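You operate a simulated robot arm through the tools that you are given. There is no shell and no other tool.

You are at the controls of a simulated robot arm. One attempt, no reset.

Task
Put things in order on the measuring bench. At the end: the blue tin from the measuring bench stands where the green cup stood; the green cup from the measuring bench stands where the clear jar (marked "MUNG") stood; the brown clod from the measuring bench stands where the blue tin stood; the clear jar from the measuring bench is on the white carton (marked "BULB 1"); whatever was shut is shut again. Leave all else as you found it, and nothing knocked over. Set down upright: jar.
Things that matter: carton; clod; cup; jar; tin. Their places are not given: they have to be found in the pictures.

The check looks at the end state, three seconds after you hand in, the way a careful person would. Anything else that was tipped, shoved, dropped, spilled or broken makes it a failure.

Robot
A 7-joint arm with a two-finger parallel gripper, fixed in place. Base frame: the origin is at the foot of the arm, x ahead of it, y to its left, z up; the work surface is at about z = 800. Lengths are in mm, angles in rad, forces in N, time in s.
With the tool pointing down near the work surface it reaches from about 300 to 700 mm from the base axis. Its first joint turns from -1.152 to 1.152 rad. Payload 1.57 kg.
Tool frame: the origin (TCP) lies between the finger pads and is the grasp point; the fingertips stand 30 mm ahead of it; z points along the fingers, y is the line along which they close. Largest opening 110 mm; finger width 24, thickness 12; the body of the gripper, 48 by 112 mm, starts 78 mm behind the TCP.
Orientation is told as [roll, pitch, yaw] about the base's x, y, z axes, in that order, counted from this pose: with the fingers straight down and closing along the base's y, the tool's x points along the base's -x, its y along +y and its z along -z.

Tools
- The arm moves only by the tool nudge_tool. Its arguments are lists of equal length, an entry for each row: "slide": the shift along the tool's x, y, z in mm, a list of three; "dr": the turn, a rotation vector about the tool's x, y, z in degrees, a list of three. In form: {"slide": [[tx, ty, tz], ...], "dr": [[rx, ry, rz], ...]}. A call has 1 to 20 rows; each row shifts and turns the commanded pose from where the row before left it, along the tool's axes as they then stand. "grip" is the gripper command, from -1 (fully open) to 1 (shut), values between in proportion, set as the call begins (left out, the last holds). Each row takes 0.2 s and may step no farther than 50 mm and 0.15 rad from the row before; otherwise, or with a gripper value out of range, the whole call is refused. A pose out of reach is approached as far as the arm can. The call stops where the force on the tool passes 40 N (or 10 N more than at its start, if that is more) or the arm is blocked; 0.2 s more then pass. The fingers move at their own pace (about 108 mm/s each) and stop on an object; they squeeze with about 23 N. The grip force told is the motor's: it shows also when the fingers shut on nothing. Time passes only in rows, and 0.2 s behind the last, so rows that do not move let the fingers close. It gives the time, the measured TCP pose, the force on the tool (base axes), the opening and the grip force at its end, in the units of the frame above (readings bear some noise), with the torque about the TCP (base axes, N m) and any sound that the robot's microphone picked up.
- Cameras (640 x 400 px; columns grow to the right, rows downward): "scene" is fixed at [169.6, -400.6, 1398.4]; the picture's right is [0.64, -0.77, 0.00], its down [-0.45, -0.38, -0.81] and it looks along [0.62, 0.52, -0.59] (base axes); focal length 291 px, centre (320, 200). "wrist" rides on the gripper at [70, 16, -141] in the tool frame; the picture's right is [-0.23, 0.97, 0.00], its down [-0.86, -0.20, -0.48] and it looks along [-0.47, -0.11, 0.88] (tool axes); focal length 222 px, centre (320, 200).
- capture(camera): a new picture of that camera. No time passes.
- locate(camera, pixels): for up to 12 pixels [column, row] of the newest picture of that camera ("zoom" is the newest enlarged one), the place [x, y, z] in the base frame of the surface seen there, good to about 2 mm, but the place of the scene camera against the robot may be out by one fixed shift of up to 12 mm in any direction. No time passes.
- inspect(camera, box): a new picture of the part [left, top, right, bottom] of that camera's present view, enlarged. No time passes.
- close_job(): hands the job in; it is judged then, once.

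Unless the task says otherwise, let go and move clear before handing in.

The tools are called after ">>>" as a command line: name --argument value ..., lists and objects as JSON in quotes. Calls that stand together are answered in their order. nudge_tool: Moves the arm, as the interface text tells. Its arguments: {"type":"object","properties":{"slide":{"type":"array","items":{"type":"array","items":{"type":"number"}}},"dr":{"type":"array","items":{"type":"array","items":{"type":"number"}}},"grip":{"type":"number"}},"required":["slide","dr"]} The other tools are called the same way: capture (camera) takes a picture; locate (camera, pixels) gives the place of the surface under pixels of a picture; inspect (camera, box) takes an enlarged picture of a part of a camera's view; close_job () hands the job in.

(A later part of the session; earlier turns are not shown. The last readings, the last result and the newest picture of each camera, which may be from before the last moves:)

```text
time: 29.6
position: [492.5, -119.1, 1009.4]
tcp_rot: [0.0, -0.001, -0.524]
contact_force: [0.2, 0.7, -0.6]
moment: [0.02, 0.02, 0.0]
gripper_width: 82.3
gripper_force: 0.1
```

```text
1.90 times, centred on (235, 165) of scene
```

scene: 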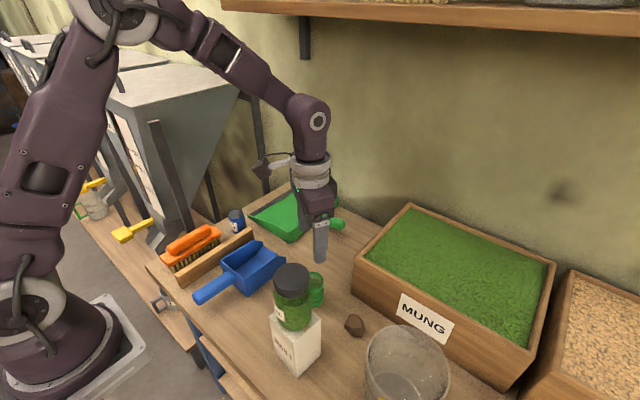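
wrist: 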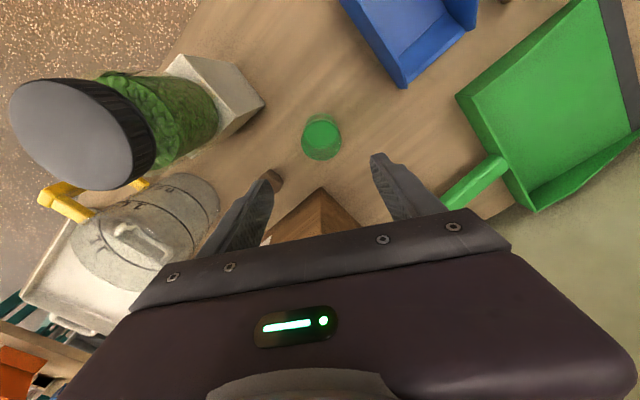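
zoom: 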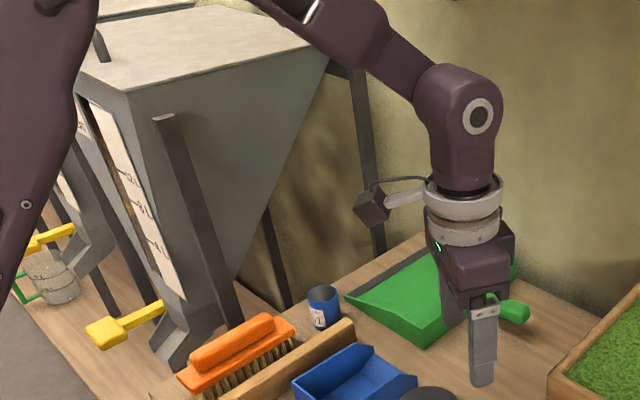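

>>> locate --camera "zoom" --pixels '[[300, 60], [238, 270], [165, 125], [230, 310], [375, 240], [180, 350], [290, 90], [150, 90], [270, 330], [325, 300], [352, 330], [200, 390]]'

```text
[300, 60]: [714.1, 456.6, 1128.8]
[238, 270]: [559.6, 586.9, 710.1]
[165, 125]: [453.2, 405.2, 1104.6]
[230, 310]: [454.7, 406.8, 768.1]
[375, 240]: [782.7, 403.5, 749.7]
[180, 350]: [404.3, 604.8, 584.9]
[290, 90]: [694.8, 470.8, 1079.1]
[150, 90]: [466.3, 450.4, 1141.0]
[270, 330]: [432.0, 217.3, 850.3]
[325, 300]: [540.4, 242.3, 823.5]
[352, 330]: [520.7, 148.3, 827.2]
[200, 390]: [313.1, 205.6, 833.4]
```

The hopper frame is at y≥405, well clear of the tin. I'll turn the wrist back to yaw 0 and move over to view the tin and its surroundings.

>>> nudge_tool --slide '[[0, 0, -5], [0, 0, -5], [0, 0, -5], [0, 0, -5], [0, 0, 0]]' --dr '[[0, 0, -7.5], [0, 0, -7.5], [0, 0, -7.5], [0, 0, -7.5], [0, 0, 0]]' --grip -1

>>> nudge_tool --slide '[[3.5, 44, 0], [3.5, 44, 0], [3.5, 44, 0], [3.5, 44, 0], [3.5, 44, 0], [3.5, 44, 0], [3.5, 44, 0], [0, 0, 0]]' --dr '[[0, 0, 0], [0, 0, 0], [0, 0, 0], [0, 0, 0], [0, 0, 0], [0, 0, 0], [0, 0, 0], [0, 0, 0]]'

>>> capture --camera "wrist"

>>> inspect --camera "wrist" --box '[240, 80, 440, 230]'

```text
time: 30.8
position: [493.3, -117.7, 1029.3]
tcp_rot: [0.001, 0.002, 0.003]
contact_force: [0.3, 0.0, -0.9]
moment: [-0.01, 0.01, -0.02]
gripper_width: 109.9
gripper_force: 0.0
```

```text
time: 32.6
position: [470.5, 189.7, 1028.6]
tcp_rot: [0.0, 0.001, 0.0]
contact_force: [-0.4, 1.1, -0.7]
moment: [0.01, 0.0, 0.01]
gripper_width: 110.0
gripper_force: 0.0
```

```text
taken
```

wrist: 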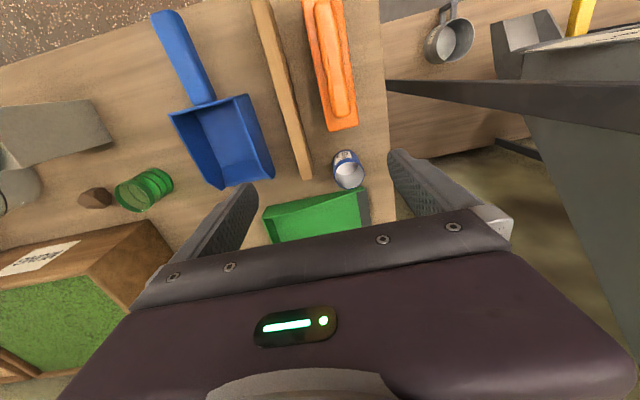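

```text
2.67 times, centred on (340, 155) of wrist
```

zoom: 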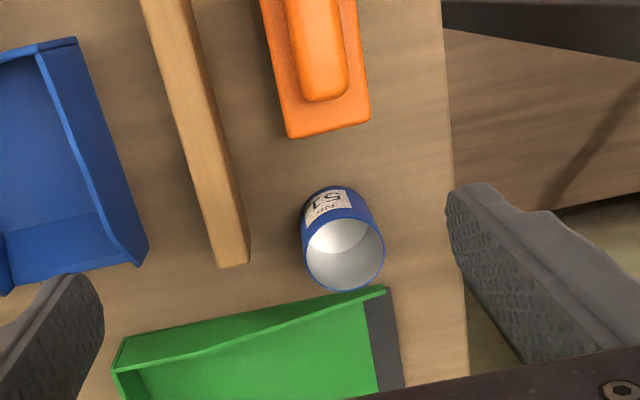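

The tin is an open can at zoom (342,245), between the slat end (232,265), the brush (330,130) and the dustpan lip (300,295). I'll locate all of these.

>>> locate --camera "zoom" --pixels '[[304, 252], [383, 250], [345, 217], [343, 290], [332, 186], [302, 215], [371, 215], [345, 262], [310, 275], [375, 275], [320, 228], [372, 228]]'

>>> locate --camera "zoom" --pixels '[[248, 262], [220, 268], [212, 250], [240, 225], [290, 137], [369, 122], [384, 287], [300, 305], [240, 318], [455, 200], [460, 290], [148, 240]]'

```text
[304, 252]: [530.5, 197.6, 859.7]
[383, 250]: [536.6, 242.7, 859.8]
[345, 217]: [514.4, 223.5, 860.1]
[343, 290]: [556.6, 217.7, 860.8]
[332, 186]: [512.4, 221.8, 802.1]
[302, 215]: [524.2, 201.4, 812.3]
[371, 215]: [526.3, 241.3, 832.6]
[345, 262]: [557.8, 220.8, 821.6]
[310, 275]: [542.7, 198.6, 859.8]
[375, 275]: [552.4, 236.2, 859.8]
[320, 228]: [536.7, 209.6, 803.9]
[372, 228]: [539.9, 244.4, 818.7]
```

```text
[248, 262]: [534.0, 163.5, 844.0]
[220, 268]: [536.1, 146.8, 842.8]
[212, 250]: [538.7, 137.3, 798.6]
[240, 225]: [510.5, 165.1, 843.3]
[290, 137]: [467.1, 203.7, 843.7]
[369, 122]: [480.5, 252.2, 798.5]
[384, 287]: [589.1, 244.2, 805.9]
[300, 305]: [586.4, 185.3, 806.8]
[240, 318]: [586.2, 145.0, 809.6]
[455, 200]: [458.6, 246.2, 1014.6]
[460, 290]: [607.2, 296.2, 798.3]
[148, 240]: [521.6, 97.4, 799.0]
```

The tin centre is (535,220.4), diameter about 44, rim z=860. The slat edge is at y=164, so with the fingers at 70 mm they'll clear it by about 9 mm. I'll narrow the fingers, move above the tin and look.

>>> nudge_tool --slide '[[-32.5, 15.2, 0], [-32.5, 15.2, 0], [0, 0, 35], [0, 0, 35], [0, 0, 0], [0, 0, 0]]' --dr '[[0, 0, 0], [0, 0, 0], [0, 0, 0], [0, 0, 0], [0, 0, 0], [0, 0, 0]]' --grip -0.27

>>> capture --camera "wrist"

>>> inspect --camera "wrist" --box '[230, 90, 410, 230]'

>>> capture --camera "scene"

```text
time: 34.0
position: [533.6, 220.2, 959.3]
tcp_rot: [0.001, 0.0, 0.0]
contact_force: [0.3, 0.0, 0.2]
moment: [-0.01, 0.01, -0.03]
gripper_width: 70.0
gripper_force: 0.1
```

```text
taken
```

wrist: 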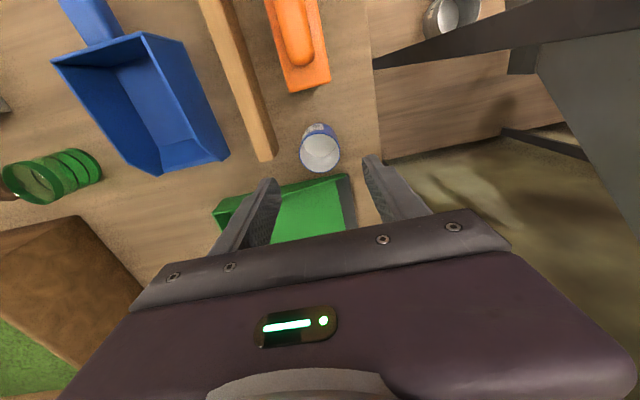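

```text
2.86 times, centred on (320, 160) of wrist
```

zoom: 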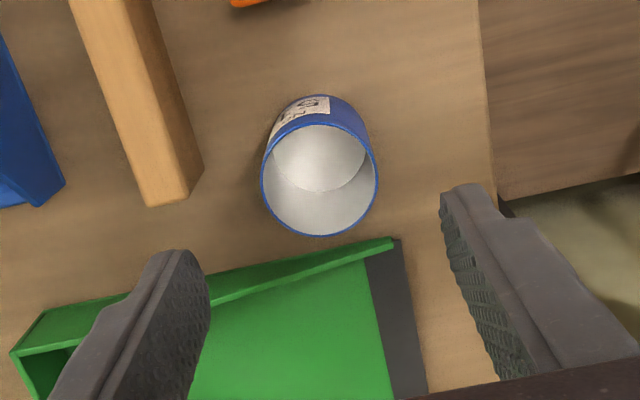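

```text
taken
```

scene: 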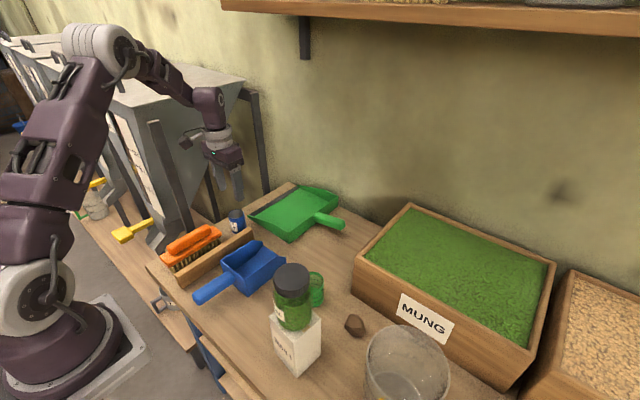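

>>> locate --camera "zoom" --pixels '[[263, 183], [377, 178], [318, 124], [318, 235], [320, 96], [285, 225], [360, 215], [205, 165], [185, 200], [150, 205], [395, 238], [280, 140]]'

```text
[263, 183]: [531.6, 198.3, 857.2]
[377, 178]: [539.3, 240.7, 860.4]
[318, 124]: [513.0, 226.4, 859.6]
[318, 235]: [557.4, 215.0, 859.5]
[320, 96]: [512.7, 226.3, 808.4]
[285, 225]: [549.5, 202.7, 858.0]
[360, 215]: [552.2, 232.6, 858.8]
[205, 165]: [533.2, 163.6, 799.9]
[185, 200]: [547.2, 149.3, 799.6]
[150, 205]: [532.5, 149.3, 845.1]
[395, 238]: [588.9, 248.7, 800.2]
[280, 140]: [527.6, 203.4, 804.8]
```

The tin centre is confirmed at (535.3,220.2). I'll descend to z≈838.

>>> nudge_tool --slide '[[0, 0, 40], [0, 0, 40], [0, 0, 25], [0, 0, 16], [0, 0, 0]]' --dr '[[0, 0, 0], [0, 0, 0], [0, 0, 0], [0, 0, 0], [0, 0, 0]]'

>>> capture --camera "wrist"

```text
time: 35.2
position: [534.1, 220.6, 838.8]
tcp_rot: [0.0, -0.001, 0.001]
contact_force: [-0.2, -0.5, 0.3]
moment: [-0.01, -0.01, -0.01]
gripper_width: 69.6
gripper_force: 0.0
```

```text
taken
```

wrist: 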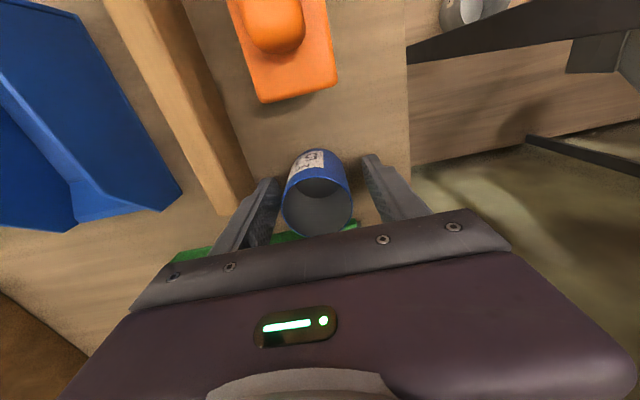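

The tin is between the fingers, which clear the slat. I'll close on it.

>>> nudge_tool --slide '[[0, 0, 0], [0, 0, 0], [0, 0, 0]]' --dr '[[0, 0, 0], [0, 0, 0], [0, 0, 0]]' --grip 0.4

```text
time: 36.0
position: [534.6, 221.6, 839.9]
tcp_rot: [0.0, 0.0, 0.001]
contact_force: [0.2, -1.2, 0.5]
moment: [0.0, 0.02, 0.02]
gripper_width: 42.8
gripper_force: 22.8
```

The tin is held at 42.8 mm. I'll lift it 115 mm and carry it above the cup's old place at (635.3,-79).

>>> nudge_tool --slide '[[0, 0, -10], [0, 0, -30], [0, 0, -40], [0, 0, -35], [0, 0, 0]]' --dr '[[0, 0, 0], [0, 0, 0], [0, 0, 0], [0, 0, 0], [0, 0, 0]]'

>>> nudge_tool --slide '[[-6, -18, 0], [-13, -38, 0], [-13, -38, 0], [-13, -38, 0], [-13, -38, 0], [-13, -38, 0], [-13, -38, 0], [-11, -35, 0], [-5.3, -18.4, 0], [0, 0, 0], [0, 0, 0]]' --dr '[[0, 0, 0], [0, 0, 0], [0, 0, 0], [0, 0, 0], [0, 0, 0], [0, 0, 0], [0, 0, 0], [0, 0, 0], [0, 0, 0], [0, 0, 0], [0, 0, 0]]'

>>> capture --camera "wrist"

>>> capture --camera "scene"

```text
time: 37.2
position: [533.3, 220.2, 953.6]
tcp_rot: [0.0, 0.0, 0.0]
contact_force: [0.3, 0.2, 0.6]
moment: [0.01, 0.02, 0.01]
gripper_width: 42.9
gripper_force: 23.7
```

```text
time: 39.6
position: [633.3, -80.0, 952.1]
tcp_rot: [0.0, -0.001, 0.001]
contact_force: [-0.2, -0.2, 0.0]
moment: [0.0, -0.03, -0.02]
gripper_width: 42.1
gripper_force: 23.6
```

```text
taken
```

wrist: 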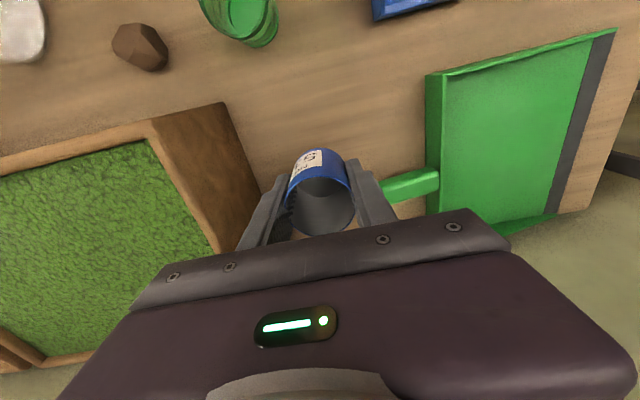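

```text
taken
```

scene: 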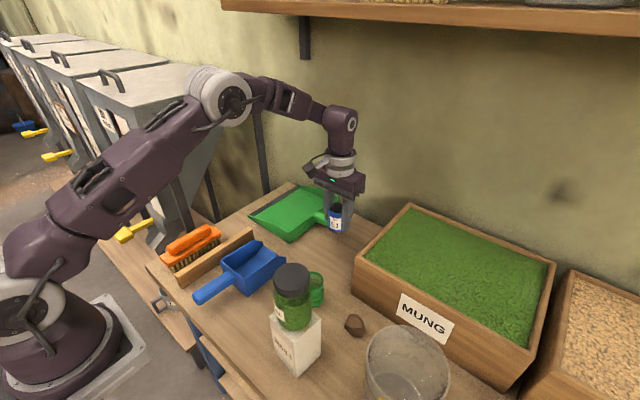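

The tin is over the cup's old place, upright between the pads. I'll lower it to about 5 mm above the bench.

>>> nudge_tool --slide '[[0, 0, 30], [0, 0, 35], [0, 0, 30], [0, 0, 15], [0, 0, 0], [0, 0, 0]]' --dr '[[0, 0, 0], [0, 0, 0], [0, 0, 0], [0, 0, 0], [0, 0, 0], [0, 0, 0]]'

>>> nudge_tool --slide '[[0, 0, 1], [0, 0, 1], [0, 0, 1], [0, 0, 1], [0, 0, 0]]' --dr '[[0, 0, 0], [0, 0, 0], [0, 0, 0], [0, 0, 0], [0, 0, 0]]'

```text
time: 41.0
position: [634.5, -78.0, 841.3]
tcp_rot: [-0.002, 0.001, 0.001]
contact_force: [-0.5, 0.6, -0.4]
moment: [0.01, 0.01, -0.02]
gripper_width: 42.1
gripper_force: 22.8
```

```text
time: 42.2
position: [635.5, -78.7, 840.1]
tcp_rot: [-0.001, -0.002, 0.001]
contact_force: [-4.5, 1.6, 18.7]
moment: [0.09, 0.13, -0.01]
gripper_width: 42.0
gripper_force: 23.1
```

It's seated, with 18.7 N pushing up. I'll ease up 0.6 mm, release, and look.

>>> nudge_tool --slide '[[0, 0, -0.6], [0, 0, 0]]' --dr '[[0, 0, 0], [0, 0, 0]]'

>>> nudge_tool --slide '[[0, 0, 0], [0, 0, 0], [0, 0, 0]]' --dr '[[0, 0, 0], [0, 0, 0], [0, 0, 0]]' --grip -0.4

>>> inspect --camera "wrist" --box '[220, 120, 420, 250]'

```text
time: 42.8
position: [636.0, -79.0, 839.3]
tcp_rot: [0.0, -0.001, 0.0]
contact_force: [1.3, -0.6, 10.6]
moment: [-0.01, -0.09, -0.01]
gripper_width: 41.5
gripper_force: 22.4
```

```text
time: 43.6
position: [634.7, -78.4, 838.8]
tcp_rot: [0.001, 0.001, 0.0]
contact_force: [-0.5, 0.3, 0.8]
moment: [0.01, -0.03, 0.0]
gripper_width: 77.1
gripper_force: 0.1
```

```text
3.08 times, centred on (320, 185) of wrist
```

zoom: 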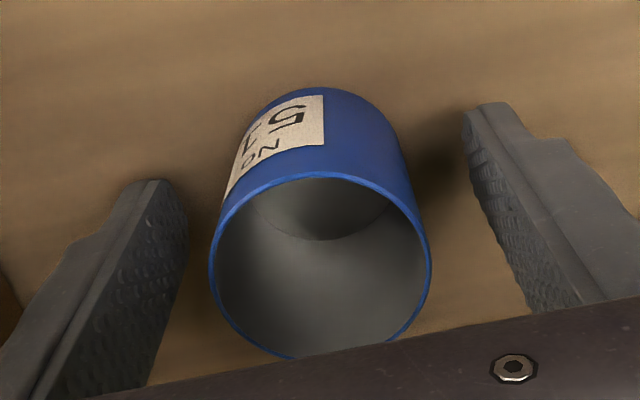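

The tin stands free and round between the open fingers. I'll rise and verify its place.

>>> nudge_tool --slide '[[0, 0, -15], [0, 0, -35], [0, 0, -40], [0, 0, -40], [0, 0, 0]]' --dr '[[0, 0, 0], [0, 0, 0], [0, 0, 0], [0, 0, 0], [0, 0, 0]]'

>>> capture --camera "wrist"

>>> inspect --camera "wrist" --box '[260, 90, 380, 190]'

>>> capture --camera "scene"

```text
time: 44.8
position: [635.5, -79.1, 970.6]
tcp_rot: [0.001, 0.002, 0.001]
contact_force: [0.3, -1.8, 0.3]
moment: [0.0, 0.01, 0.01]
gripper_width: 77.1
gripper_force: 0.1
```

```text
taken
```

wrist: 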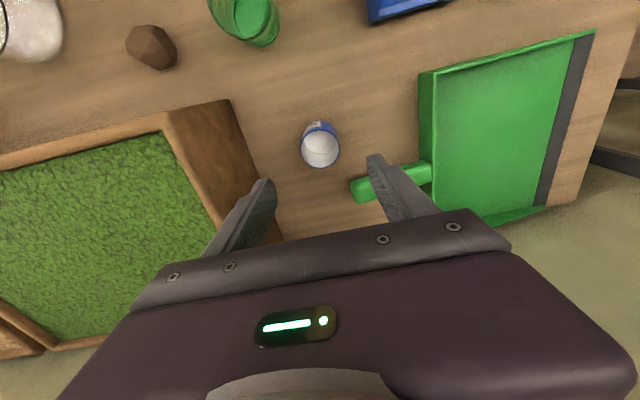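

```text
4.00 times, centred on (320, 140) of wrist
```

zoom: 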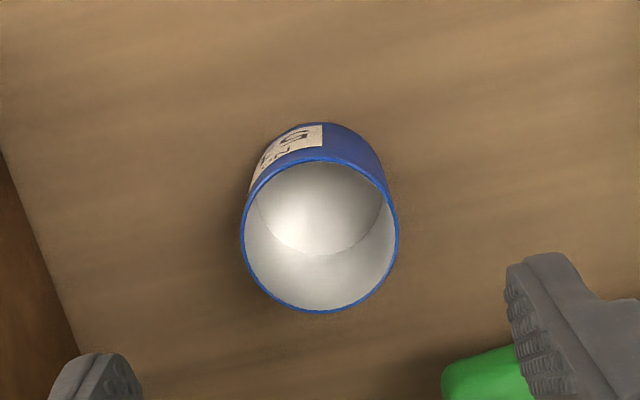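

```text
taken
```

scene: 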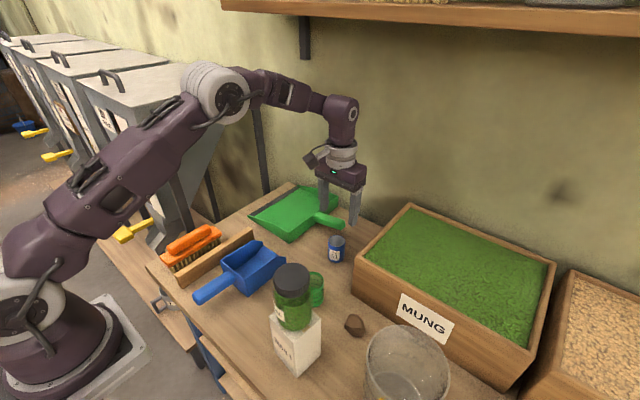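

>>> locate --camera "zoom" --pixels '[[242, 238], [399, 236], [320, 158], [322, 312], [285, 300], [360, 297]]'

>>> inspect --camera "scene" --box '[260, 220, 440, 400]'

```text
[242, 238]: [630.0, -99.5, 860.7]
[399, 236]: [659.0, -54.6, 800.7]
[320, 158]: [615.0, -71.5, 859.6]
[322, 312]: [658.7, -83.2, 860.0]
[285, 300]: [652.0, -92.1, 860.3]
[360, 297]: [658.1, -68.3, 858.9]
```

```text
2.22 times, centred on (350, 310) of scene
```

zoom: 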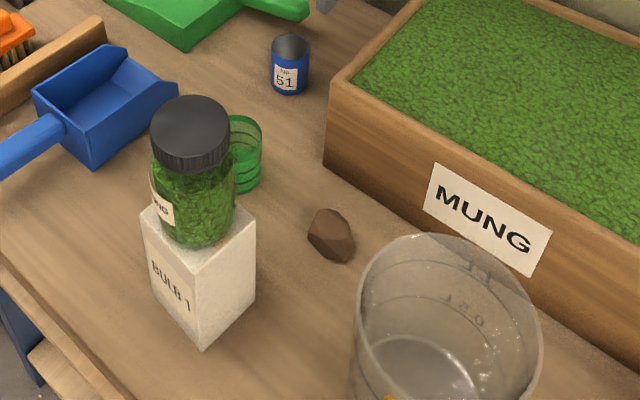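

The tin now stands at about (636,-78), where the cup was. Next is the clod. I'll raise the arm, move toward it and turn the wrist 90°, so the camera bracket stays away from the stacked jar and the fingers close along x.

>>> nudge_tool --slide '[[0, 0, -30], [29.5, -22.2, 0], [29.5, -22.2, 0], [29.5, -22.2, 0], [29.5, -22.2, 0], [29.5, -22.2, 0], [0, 0, 0]]' --dr '[[0, 0, 0], [0, 0, 0], [0, 0, 0], [0, 0, 0], [0, 0, 0], [0, 0, 0], [0, 0, 0]]' --grip -1

>>> nudge_tool --slide '[[0, 0, 0], [0, 0, 0], [0, 0, 0], [0, 0, 0], [0, 0, 0], [0, 0, 0], [0, 0, 0], [0, 0, 0], [0, 0, 0], [0, 0, 0], [0, 0, 0], [0, 0, 0], [0, 0, 0]]' --dr '[[0, 0, 7.5], [0, 0, 7.5], [0, 0, 7.5], [0, 0, 7.5], [0, 0, 7.5], [0, 0, 7.5], [0, 0, 7.5], [0, 0, 7.5], [0, 0, 7.5], [0, 0, 7.5], [0, 0, 7.5], [0, 0, 7.5], [0, 0, 0]]'

>>> capture --camera "wrist"

>>> inspect --camera "wrist" --box '[240, 100, 420, 230]'

>>> capture --camera "scene"

```text
time: 46.4
position: [486.5, -191.6, 998.7]
tcp_rot: [0.001, 0.001, -0.001]
contact_force: [-0.8, -0.2, 0.2]
moment: [0.0, -0.01, 0.03]
gripper_width: 110.1
gripper_force: 0.1
```

```text
time: 49.2
position: [487.0, -190.1, 999.0]
tcp_rot: [-0.001, 0.002, -1.573]
contact_force: [0.1, -0.8, 0.9]
moment: [0.0, 0.03, 0.0]
gripper_width: 110.1
gripper_force: 0.1
```

```text
taken
```

wrist: 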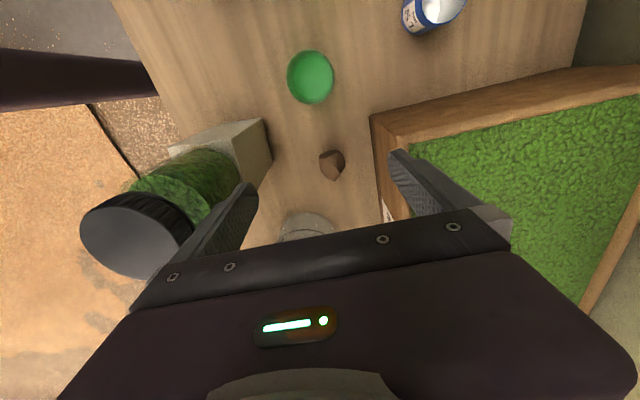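

```text
3.08 times, centred on (330, 165) of wrist
```

zoom: 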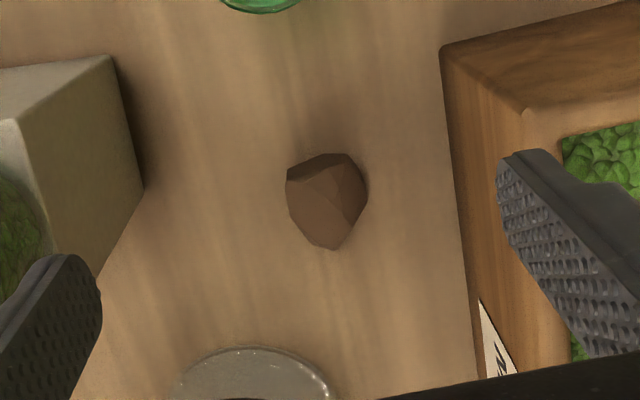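

```text
taken
```

scene: 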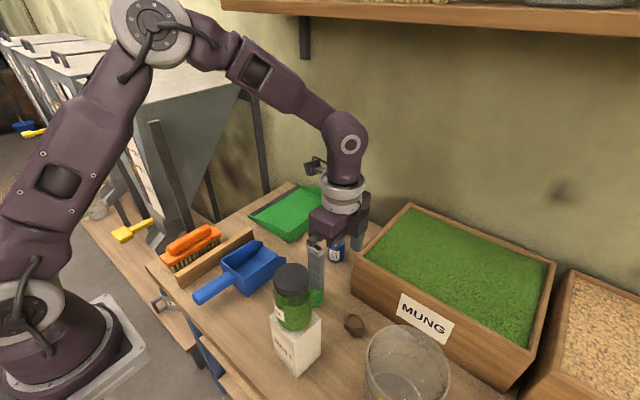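

The clod shows at zoom (326,200), with the box face to its right and the beaker rim below. I'll locate its outline and the obstacles.

>>> locate --camera "zoom" --pixels '[[325, 200], [288, 180], [292, 213], [333, 246], [364, 190], [350, 155], [310, 160], [300, 235], [355, 220], [250, 352], [320, 380], [330, 175]]'

>>> locate --camera "zoom" --pixels '[[440, 60], [480, 340], [525, 112], [143, 190], [100, 275], [200, 370], [260, 350], [258, 12], [100, 60], [460, 200]]'

```text
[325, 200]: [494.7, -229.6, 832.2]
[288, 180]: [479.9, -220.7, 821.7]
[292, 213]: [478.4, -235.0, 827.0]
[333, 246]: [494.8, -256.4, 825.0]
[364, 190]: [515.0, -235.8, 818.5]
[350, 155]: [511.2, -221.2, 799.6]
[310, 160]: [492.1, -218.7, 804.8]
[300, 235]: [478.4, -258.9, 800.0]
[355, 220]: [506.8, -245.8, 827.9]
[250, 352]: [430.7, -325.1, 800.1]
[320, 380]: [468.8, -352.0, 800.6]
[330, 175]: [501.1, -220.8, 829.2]
```

```text
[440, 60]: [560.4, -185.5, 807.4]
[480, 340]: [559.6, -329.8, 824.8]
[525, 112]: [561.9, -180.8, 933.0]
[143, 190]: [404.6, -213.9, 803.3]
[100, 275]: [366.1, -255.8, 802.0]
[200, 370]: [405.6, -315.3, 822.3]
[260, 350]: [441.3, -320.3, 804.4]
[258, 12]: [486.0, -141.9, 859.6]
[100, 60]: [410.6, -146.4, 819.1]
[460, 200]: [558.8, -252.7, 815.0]
```

The clod spans about x 478–515 and y -257 to -219, with its top at 832. The box face is at x≈560. I'll narrow the fingers to 62 mm, centre over the clod and come down partway to check clearances.

>>> nudge_tool --slide '[[-21.5, 4.3, 0], [-21.5, 4.4, 0], [0, 0, 35], [0, 0, 35], [0, 0, 30], [0, 0, 0], [0, 0, 0]]' --dr '[[0, 0, 0], [0, 0, 0], [0, 0, 0], [0, 0, 0], [0, 0, 0], [0, 0, 0], [0, 0, 0]]' --grip -0.13

>>> capture --camera "wrist"

>>> inspect --camera "wrist" --box '[230, 100, 410, 230]'

>>> inspect --camera "scene" --box '[260, 180, 460, 360]'

```text
time: 50.8
position: [497.4, -233.0, 898.7]
tcp_rot: [0.001, 0.0, -1.572]
contact_force: [0.6, -0.9, 0.4]
moment: [0.0, -0.03, -0.01]
gripper_width: 62.3
gripper_force: 0.1
```

```text
taken
```

wrist: 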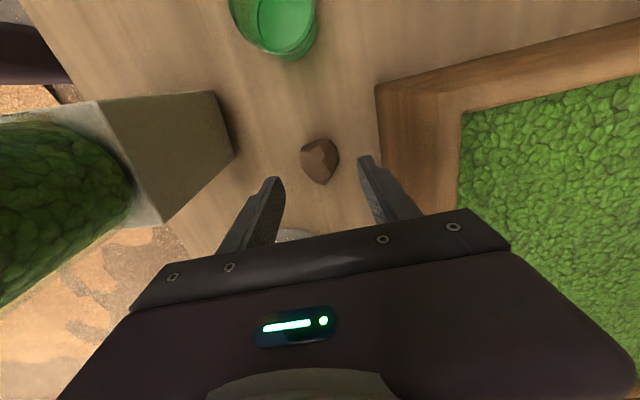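

```text
3.08 times, centred on (320, 165) of wrist
```

zoom: 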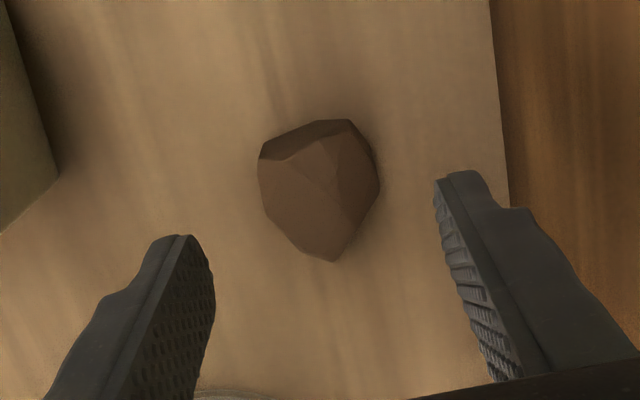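

```text
2.22 times, centred on (360, 270) of scene
```

zoom: 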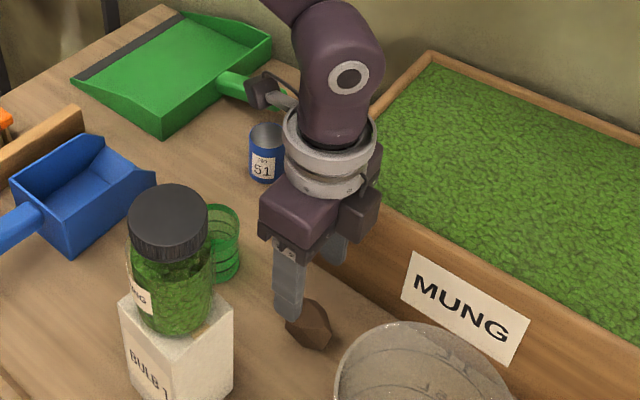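

>>> locate --camera "zoom" --pixels '[[310, 330]]'

>>> inspect --camera "wrist" --box '[290, 120, 360, 200]'

```text
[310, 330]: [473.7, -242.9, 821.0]
```

```text
5.00 times, centred on (325, 160) of wrist
```

zoom: 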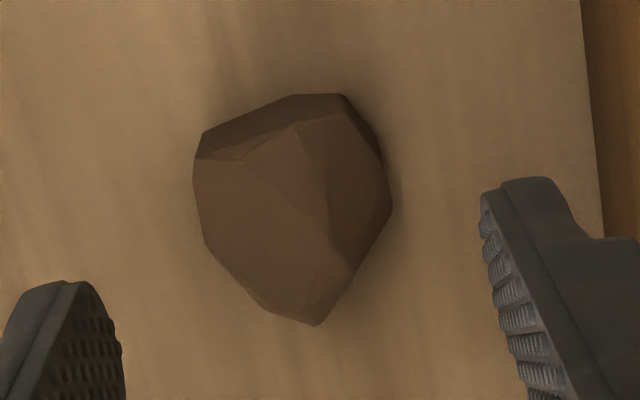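

>>> locate --camera "zoom" --pixels '[[197, 190], [205, 240], [389, 205], [375, 140], [345, 96], [205, 135], [315, 322], [260, 300], [295, 200], [350, 260], [300, 130], [290, 98]]'

```text
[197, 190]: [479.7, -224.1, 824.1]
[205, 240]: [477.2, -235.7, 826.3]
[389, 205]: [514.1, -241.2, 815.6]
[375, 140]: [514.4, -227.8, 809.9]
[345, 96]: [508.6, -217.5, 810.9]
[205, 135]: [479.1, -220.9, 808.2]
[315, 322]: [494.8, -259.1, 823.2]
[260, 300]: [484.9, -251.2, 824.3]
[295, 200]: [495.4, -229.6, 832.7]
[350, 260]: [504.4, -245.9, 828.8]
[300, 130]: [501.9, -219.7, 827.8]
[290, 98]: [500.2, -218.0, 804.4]
```

The clod spans x 477–514 and y -259 to -218, so its grasp centre is about (496,-234). I'll descend slowly to z≈833.

>>> nudge_tool --slide '[[-1, -0.6, 25], [0, 0, 20], [0, 0, 12], [0, 0, 9.5], [0, 0, 0]]' --dr '[[0, 0, 0], [0, 0, 0], [0, 0, 0], [0, 0, 0], [0, 0, 0]]'

>>> capture --camera "wrist"

>>> inspect --camera "wrist" --box '[230, 120, 410, 250]'

>>> inspect --camera "scene" --box '[260, 180, 460, 360]'

```text
time: 52.0
position: [496.0, -233.8, 829.9]
tcp_rot: [-0.001, -0.001, -1.571]
contact_force: [0.2, -0.3, 0.9]
moment: [0.02, 0.01, -0.03]
gripper_width: 62.1
gripper_force: 0.1
```

```text
taken
```

wrist: 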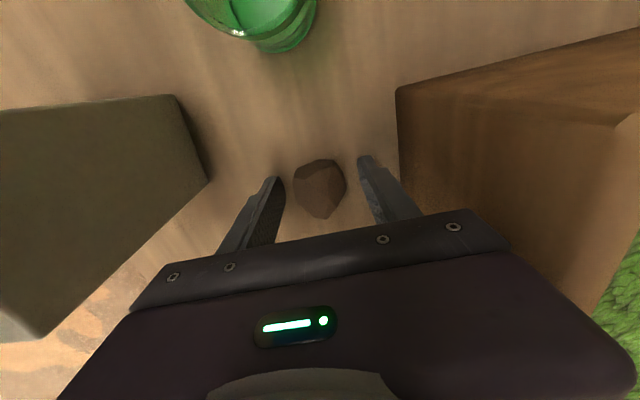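

```text
3.08 times, centred on (320, 185) of wrist
```

zoom: 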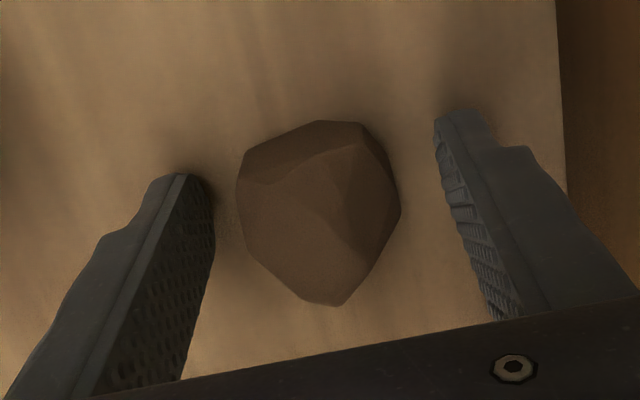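

```text
2.22 times, centred on (360, 270) of scene
```

zoom: 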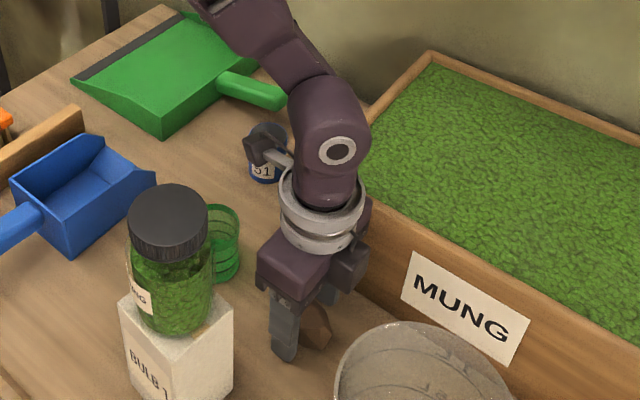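

The fingers straddle the clod with no contact. I'll close in small steps to keep the squeeze gentle.

>>> nudge_tool --slide '[[0, 0, 0], [0, 0, 0]]' --dr '[[0, 0, 0], [0, 0, 0]]' --grip 0.29

>>> nudge_tool --slide '[[0, 0, 0], [0, 0, 0]]' --dr '[[0, 0, 0], [0, 0, 0]]' --grip 0.35

```text
time: 52.6
position: [495.1, -232.9, 832.0]
tcp_rot: [-0.001, 0.0, -1.571]
contact_force: [-0.4, 0.3, 0.0]
moment: [-0.01, 0.0, -0.02]
gripper_width: 39.2
gripper_force: 0.3
```

```text
time: 53.2
position: [496.1, -232.9, 831.8]
tcp_rot: [-0.001, 0.0, -1.569]
contact_force: [0.2, 0.0, -0.3]
moment: [0.04, 0.01, -0.01]
gripper_width: 37.8
gripper_force: 22.8
```

The clod is gripped at 37.8 mm. I'll lift it straight up slowly at first, then check.

>>> nudge_tool --slide '[[0, 0, -5], [0, 0, -10], [0, 0, -15], [0, 0, -30], [0, 0, -40], [0, 0, -40], [0, 0, -30], [0, 0, 0]]' --dr '[[0, 0, 0], [0, 0, 0], [0, 0, 0], [0, 0, 0], [0, 0, 0], [0, 0, 0], [0, 0, 0], [0, 0, 0]]'

>>> capture --camera "wrist"

>>> inspect --camera "scene" --box '[260, 180, 460, 360]'

```text
time: 55.0
position: [495.7, -233.5, 1002.6]
tcp_rot: [0.0, -0.001, -1.57]
contact_force: [0.4, 0.3, -1.1]
moment: [0.03, -0.01, 0.04]
gripper_width: 38.2
gripper_force: 23.0
```

```text
taken
```

wrist: 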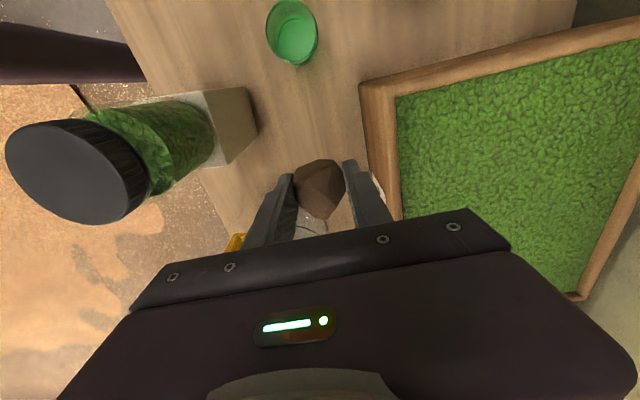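

```text
2.22 times, centred on (360, 270) of scene
```

zoom: 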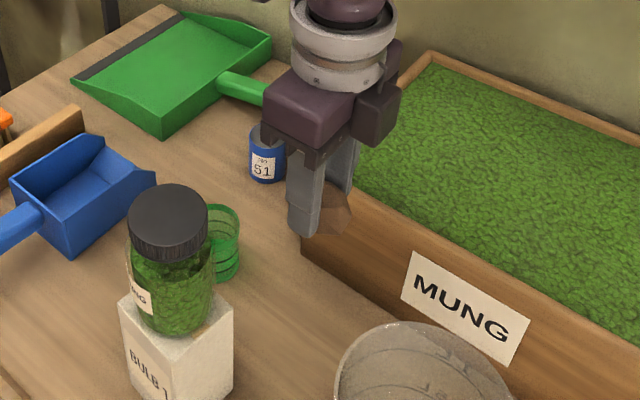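

The clod is held securely. I'll turn the wrist back to yaw 0 and carry the clod over to the tin's old place.

>>> nudge_tool --slide '[[0, 0, 0], [0, 0, 0], [0, 0, 0], [0, 0, 0], [0, 0, 0], [0, 0, 0], [0, 0, 0], [0, 0, 0], [0, 0, 0], [0, 0, 0], [0, 0, 0], [0, 0, 0], [0, 0, 0]]' --dr '[[0, 0, -7.5], [0, 0, -7.5], [0, 0, -7.5], [0, 0, -7.5], [0, 0, -7.5], [0, 0, -7.5], [0, 0, -7.5], [0, 0, -7.5], [0, 0, -7.5], [0, 0, -7.5], [0, 0, -7.5], [0, 0, -7.5], [0, 0, 0]]'

>>> nudge_tool --slide '[[-1.5, 19, 0], [-3, 38, 0], [-3, 38, 0], [-3, 38, 0], [-3, 38, 0], [-3, 38, 0], [-3, 38, 0], [-3, 38, 0], [-3, 38, 0], [-3, 38, 0], [-3, 38, 0], [-2.4, 36, 0], [-1.5, 19.2, 0], [0, 0, 0], [0, 0, 0]]' --dr '[[0, 0, 0], [0, 0, 0], [0, 0, 0], [0, 0, 0], [0, 0, 0], [0, 0, 0], [0, 0, 0], [0, 0, 0], [0, 0, 0], [0, 0, 0], [0, 0, 0], [0, 0, 0], [0, 0, 0], [0, 0, 0], [0, 0, 0]]'

>>> capture --camera "wrist"

>>> capture --camera "scene"

```text
time: 57.8
position: [495.6, -234.4, 1002.1]
tcp_rot: [0.0, -0.001, 0.003]
contact_force: [-0.3, -0.6, -0.4]
moment: [-0.01, 0.02, -0.02]
gripper_width: 37.6
gripper_force: 22.9
```

```text
time: 61.0
position: [529.9, 221.4, 1004.3]
tcp_rot: [-0.001, 0.0, 0.0]
contact_force: [-0.5, -0.3, -0.7]
moment: [-0.01, -0.03, 0.0]
gripper_width: 38.0
gripper_force: 23.1
```

```text
taken
```

wrist: 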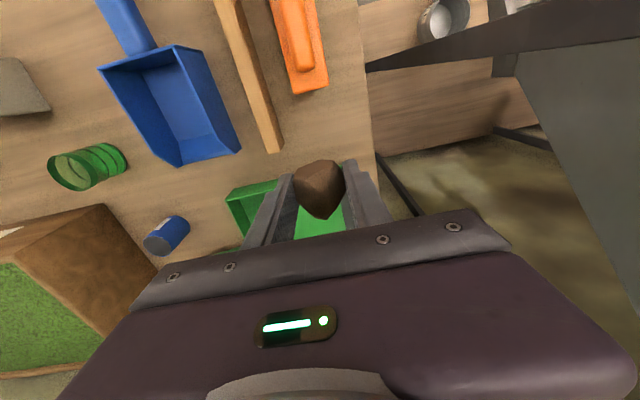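

```text
taken
```

scene: 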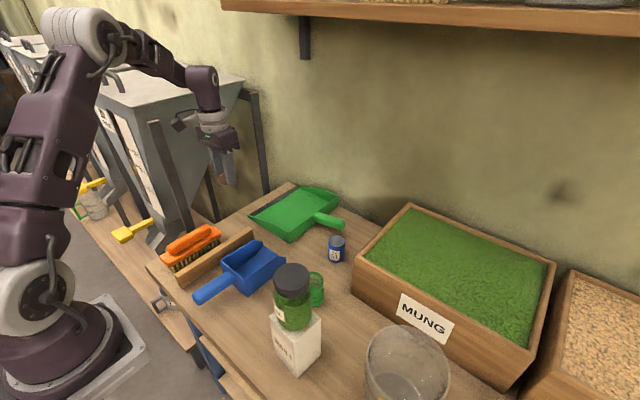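

The clod is over the tin's old spot at about (531,220). I'll descend to about 5 mm above the bench.

>>> nudge_tool --slide '[[0, 0, 35], [0, 0, 40], [0, 0, 35], [0, 0, 30], [0, 0, 25], [0, 0, 0], [0, 0, 0]]' --dr '[[0, 0, 0], [0, 0, 0], [0, 0, 0], [0, 0, 0], [0, 0, 0], [0, 0, 0], [0, 0, 0]]'

>>> capture --camera "wrist"

>>> inspect --camera "scene" --box '[150, 150, 330, 290]'

```text
time: 62.6
position: [529.3, 221.0, 837.7]
tcp_rot: [0.002, 0.0, 0.0]
contact_force: [0.1, -0.6, -0.6]
moment: [0.03, -0.03, 0.01]
gripper_width: 37.8
gripper_force: 22.7
```

```text
taken
```

wrist: 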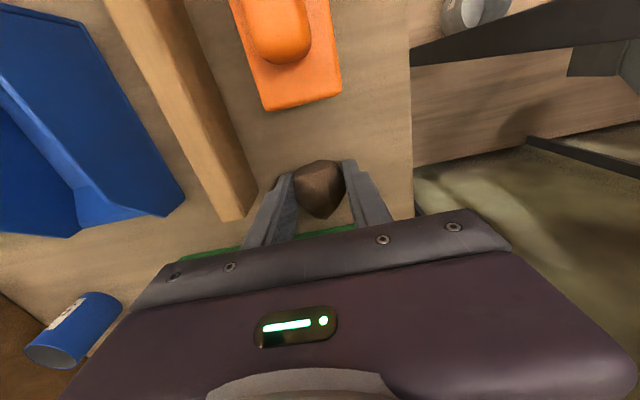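

```text
2.86 times, centred on (240, 220) of scene
```

zoom: 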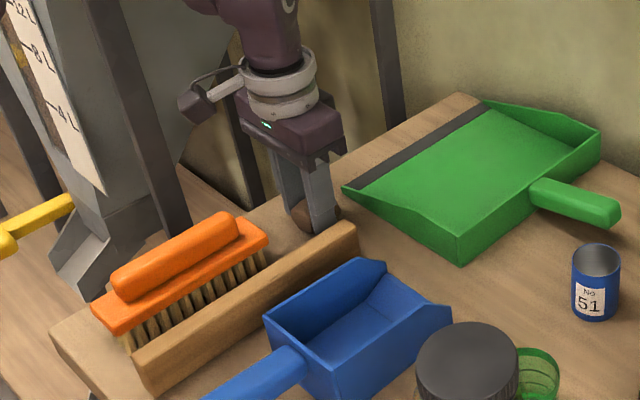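

The clod hangs just over the bench, with clear space to the slat and brush. I'll lower it in 1 mm steps until it touches.

>>> nudge_tool --slide '[[0, 0, 1], [0, 0, 1], [0, 0, 1], [0, 0, 1], [0, 0, 0]]' --dr '[[0, 0, 0], [0, 0, 0], [0, 0, 0], [0, 0, 0], [0, 0, 0]]'

```text
time: 63.8
position: [530.6, 220.2, 832.6]
tcp_rot: [0.0, -0.001, -0.001]
contact_force: [0.9, 0.2, 0.3]
moment: [-0.02, 0.02, 0.0]
gripper_width: 38.2
gripper_force: 23.1
```

There's no clear contact yet. I'll take two more half-millimetre steps.

>>> nudge_tool --slide '[[0, 0, 0.5], [0, 0, 0.5], [0, 0, 0]]' --dr '[[0, 0, 0], [0, 0, 0], [0, 0, 0]]'

```text
time: 64.6
position: [531.0, 220.6, 831.9]
tcp_rot: [-0.001, 0.0, -0.001]
contact_force: [-0.1, -0.1, -1.4]
moment: [0.02, -0.01, 0.03]
gripper_width: 37.9
gripper_force: 23.0
```

>>> nudge_tool --slide '[[0, 0, 0.5], [0, 0, 0.4], [0, 0, 0]]' --dr '[[0, 0, 0], [0, 0, 0], [0, 0, 0]]'

>>> inspect --camera "wrist" --box '[230, 120, 410, 250]'

```text
time: 65.4
position: [529.9, 221.6, 831.8]
tcp_rot: [0.0, 0.0, 0.001]
contact_force: [-0.2, -0.6, -0.2]
moment: [0.0, -0.01, 0.0]
gripper_width: 38.0
gripper_force: 22.9
```

```text
3.08 times, centred on (320, 185) of wrist
```

zoom: 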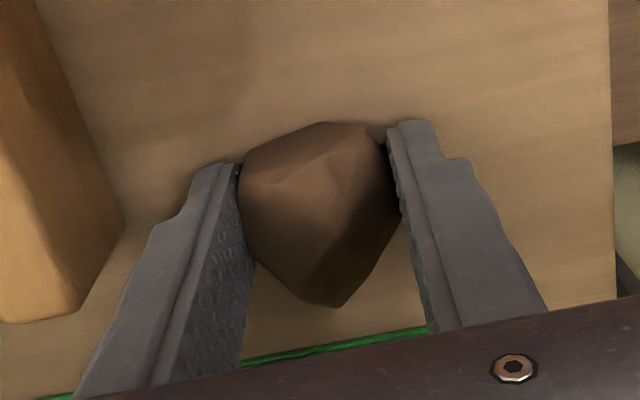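

>>> nudge_tool --slide '[[0, 0, 0.5], [0, 0, 0.4], [0, 0, 0]]' --dr '[[0, 0, 0], [0, 0, 0], [0, 0, 0]]'

```text
time: 66.2
position: [530.3, 220.3, 830.5]
tcp_rot: [-0.002, 0.0, 0.0]
contact_force: [-2.1, -1.1, 12.6]
moment: [-0.22, -0.12, -0.02]
gripper_width: 37.6
gripper_force: 22.7
```

Contact: 12.6 N pushing up. I'll ease off slightly, then open gently to 60 mm.

>>> nudge_tool --slide '[[0, 0, -0.4], [0, 0, 0]]' --dr '[[0, 0, 0], [0, 0, 0]]'

>>> nudge_tool --slide '[[0, 0, 0], [0, 0, 0]]' --dr '[[0, 0, 0], [0, 0, 0]]' --grip 0.22

>>> nudge_tool --slide '[[0, 0, 0], [0, 0, 0]]' --dr '[[0, 0, 0], [0, 0, 0]]' --grip -0.13

>>> inspect --camera "wrist" --box '[230, 120, 410, 250]'

```text
time: 66.8
position: [531.6, 219.9, 830.4]
tcp_rot: [0.002, 0.0, 0.0]
contact_force: [2.9, -0.5, 11.8]
moment: [-0.14, -0.22, 0.02]
gripper_width: 37.8
gripper_force: 22.8
```

```text
time: 67.4
position: [529.4, 220.7, 830.6]
tcp_rot: [0.0, 0.001, 0.0]
contact_force: [-0.1, 0.2, -0.6]
moment: [0.0, 0.0, -0.01]
gripper_width: 42.9
gripper_force: 0.1
```

```text
time: 68.0
position: [530.5, 221.8, 830.8]
tcp_rot: [0.0, 0.001, 0.001]
contact_force: [0.0, -1.0, -0.5]
moment: [0.0, 0.0, -0.02]
gripper_width: 62.1
gripper_force: 0.1
```

```text
3.08 times, centred on (320, 185) of wrist
```

zoom: 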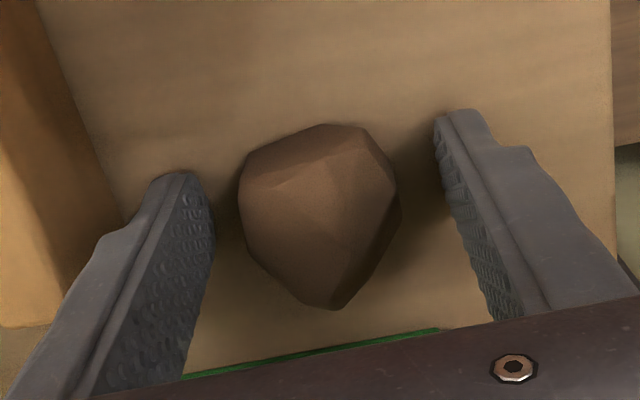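

The clod rests on the bench with gaps on both sides. I'll rise straight up, then check every item.

>>> nudge_tool --slide '[[0, 0, -10], [0, 0, -30], [0, 0, -40], [0, 0, -40], [0, 0, -40], [0, 0, 0]]' --dr '[[0, 0, 0], [0, 0, 0], [0, 0, 0], [0, 0, 0], [0, 0, 0], [0, 0, 0]]'

>>> capture --camera "wrist"

>>> inspect --camera "wrist" --box '[240, 80, 400, 220]'

>>> capture --camera "scene"

```text
time: 69.4
position: [530.7, 222.4, 991.5]
tcp_rot: [0.001, 0.0, 0.0]
contact_force: [-0.4, 0.7, -0.5]
moment: [0.02, -0.01, -0.04]
gripper_width: 62.1
gripper_force: 0.1
```

```text
taken
```

wrist: 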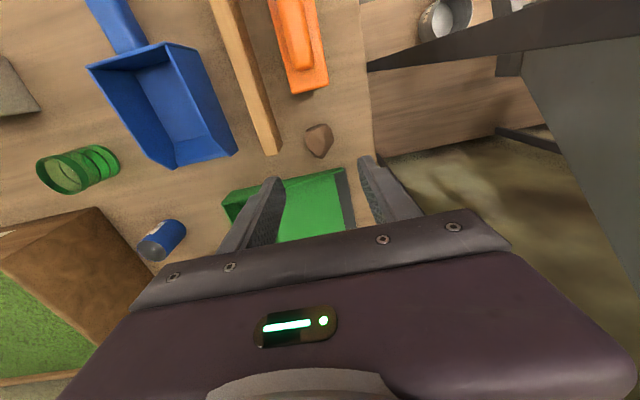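

```text
2.86 times, centred on (320, 150) of wrist
```

zoom: 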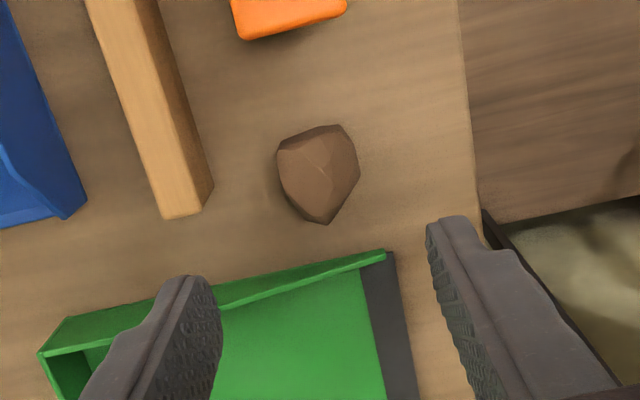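

```text
taken
```

scene: 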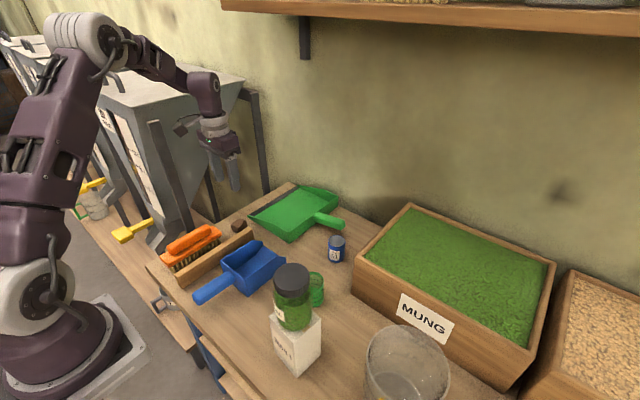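

>>> locate --camera "zoom" --pixels '[[280, 175], [357, 172], [318, 127], [325, 220], [315, 170], [210, 185], [165, 215], [240, 35], [346, 12], [385, 252]]'

>>> inspect --camera "scene" --box '[150, 180, 410, 390]'

```text
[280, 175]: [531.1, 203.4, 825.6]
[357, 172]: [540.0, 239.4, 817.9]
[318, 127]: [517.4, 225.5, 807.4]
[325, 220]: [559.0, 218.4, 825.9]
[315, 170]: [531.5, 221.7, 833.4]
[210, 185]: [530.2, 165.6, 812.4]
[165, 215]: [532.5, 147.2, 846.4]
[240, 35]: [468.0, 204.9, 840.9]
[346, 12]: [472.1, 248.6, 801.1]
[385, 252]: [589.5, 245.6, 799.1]
```

```text
1.90 times, centred on (280, 285) of scene
```

zoom: 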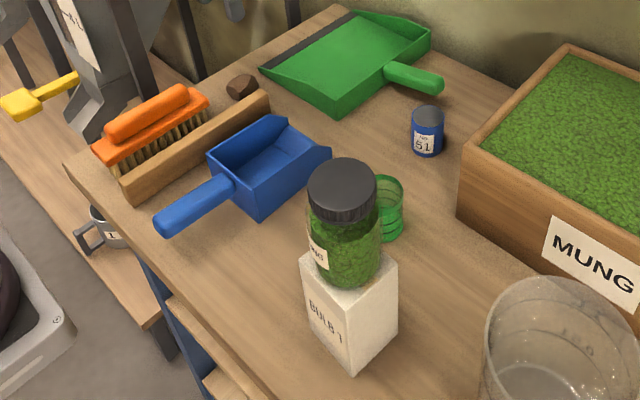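

The clod sits at about (538,221), and the slat, brush and dustpan read the same as before. I'll back off toward the start pose and do a last check from above.

>>> nudge_tool --slide '[[0, 0, -40], [16, -20, -26], [16, -21, -26], [16, -21, -26], [17, -21, -26], [17, -21, -24], [16, -21, 0], [0, 0, 0]]' --dr '[[0, 0, 0], [0, 0, 0], [0, 0, 0], [0, 0, 0], [0, 0, 0], [0, 0, 0], [0, 0, 0], [0, 0, 0]]' --grip -1

>>> capture --camera "wrist"

>>> inspect --camera "wrist" --box '[100, 80, 420, 260]'

>>> capture --camera "scene"

```text
time: 71.2
position: [431.3, 95.7, 1160.1]
tcp_rot: [0.001, 0.001, 0.0]
contact_force: [-0.2, -1.1, 0.1]
moment: [0.04, -0.02, -0.04]
gripper_width: 109.8
gripper_force: 0.1
```

```text
taken
```

wrist: 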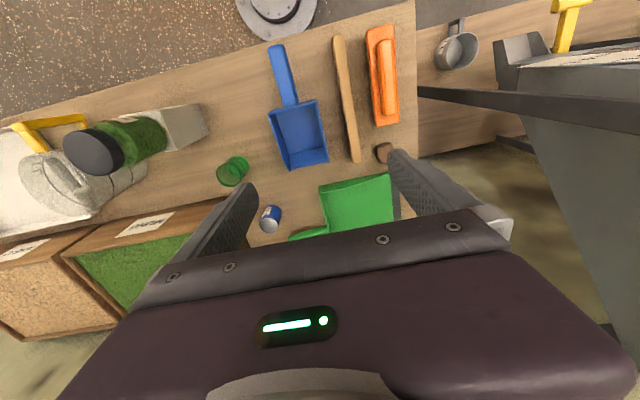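

```text
2.00 times, centred on (260, 170) of wrist
```

zoom: 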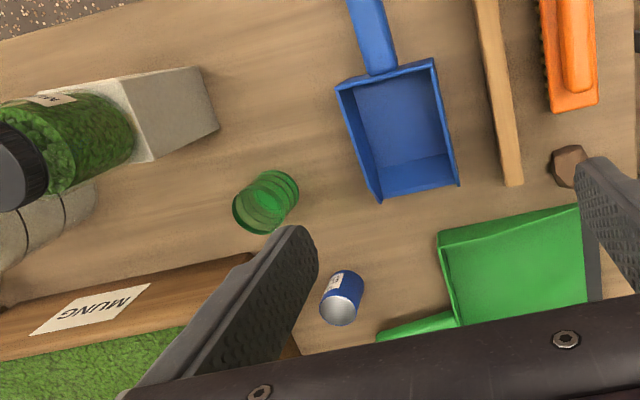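

```text
taken
```

scene: 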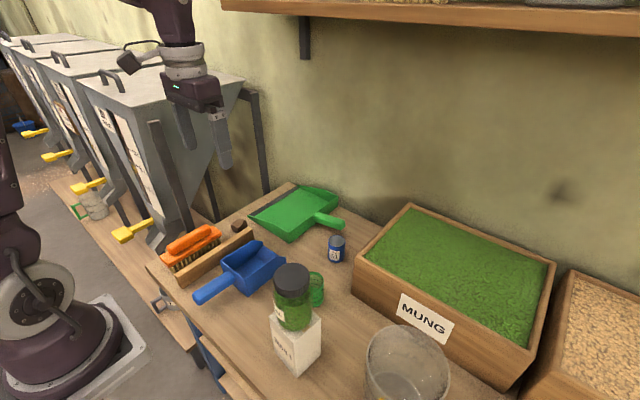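

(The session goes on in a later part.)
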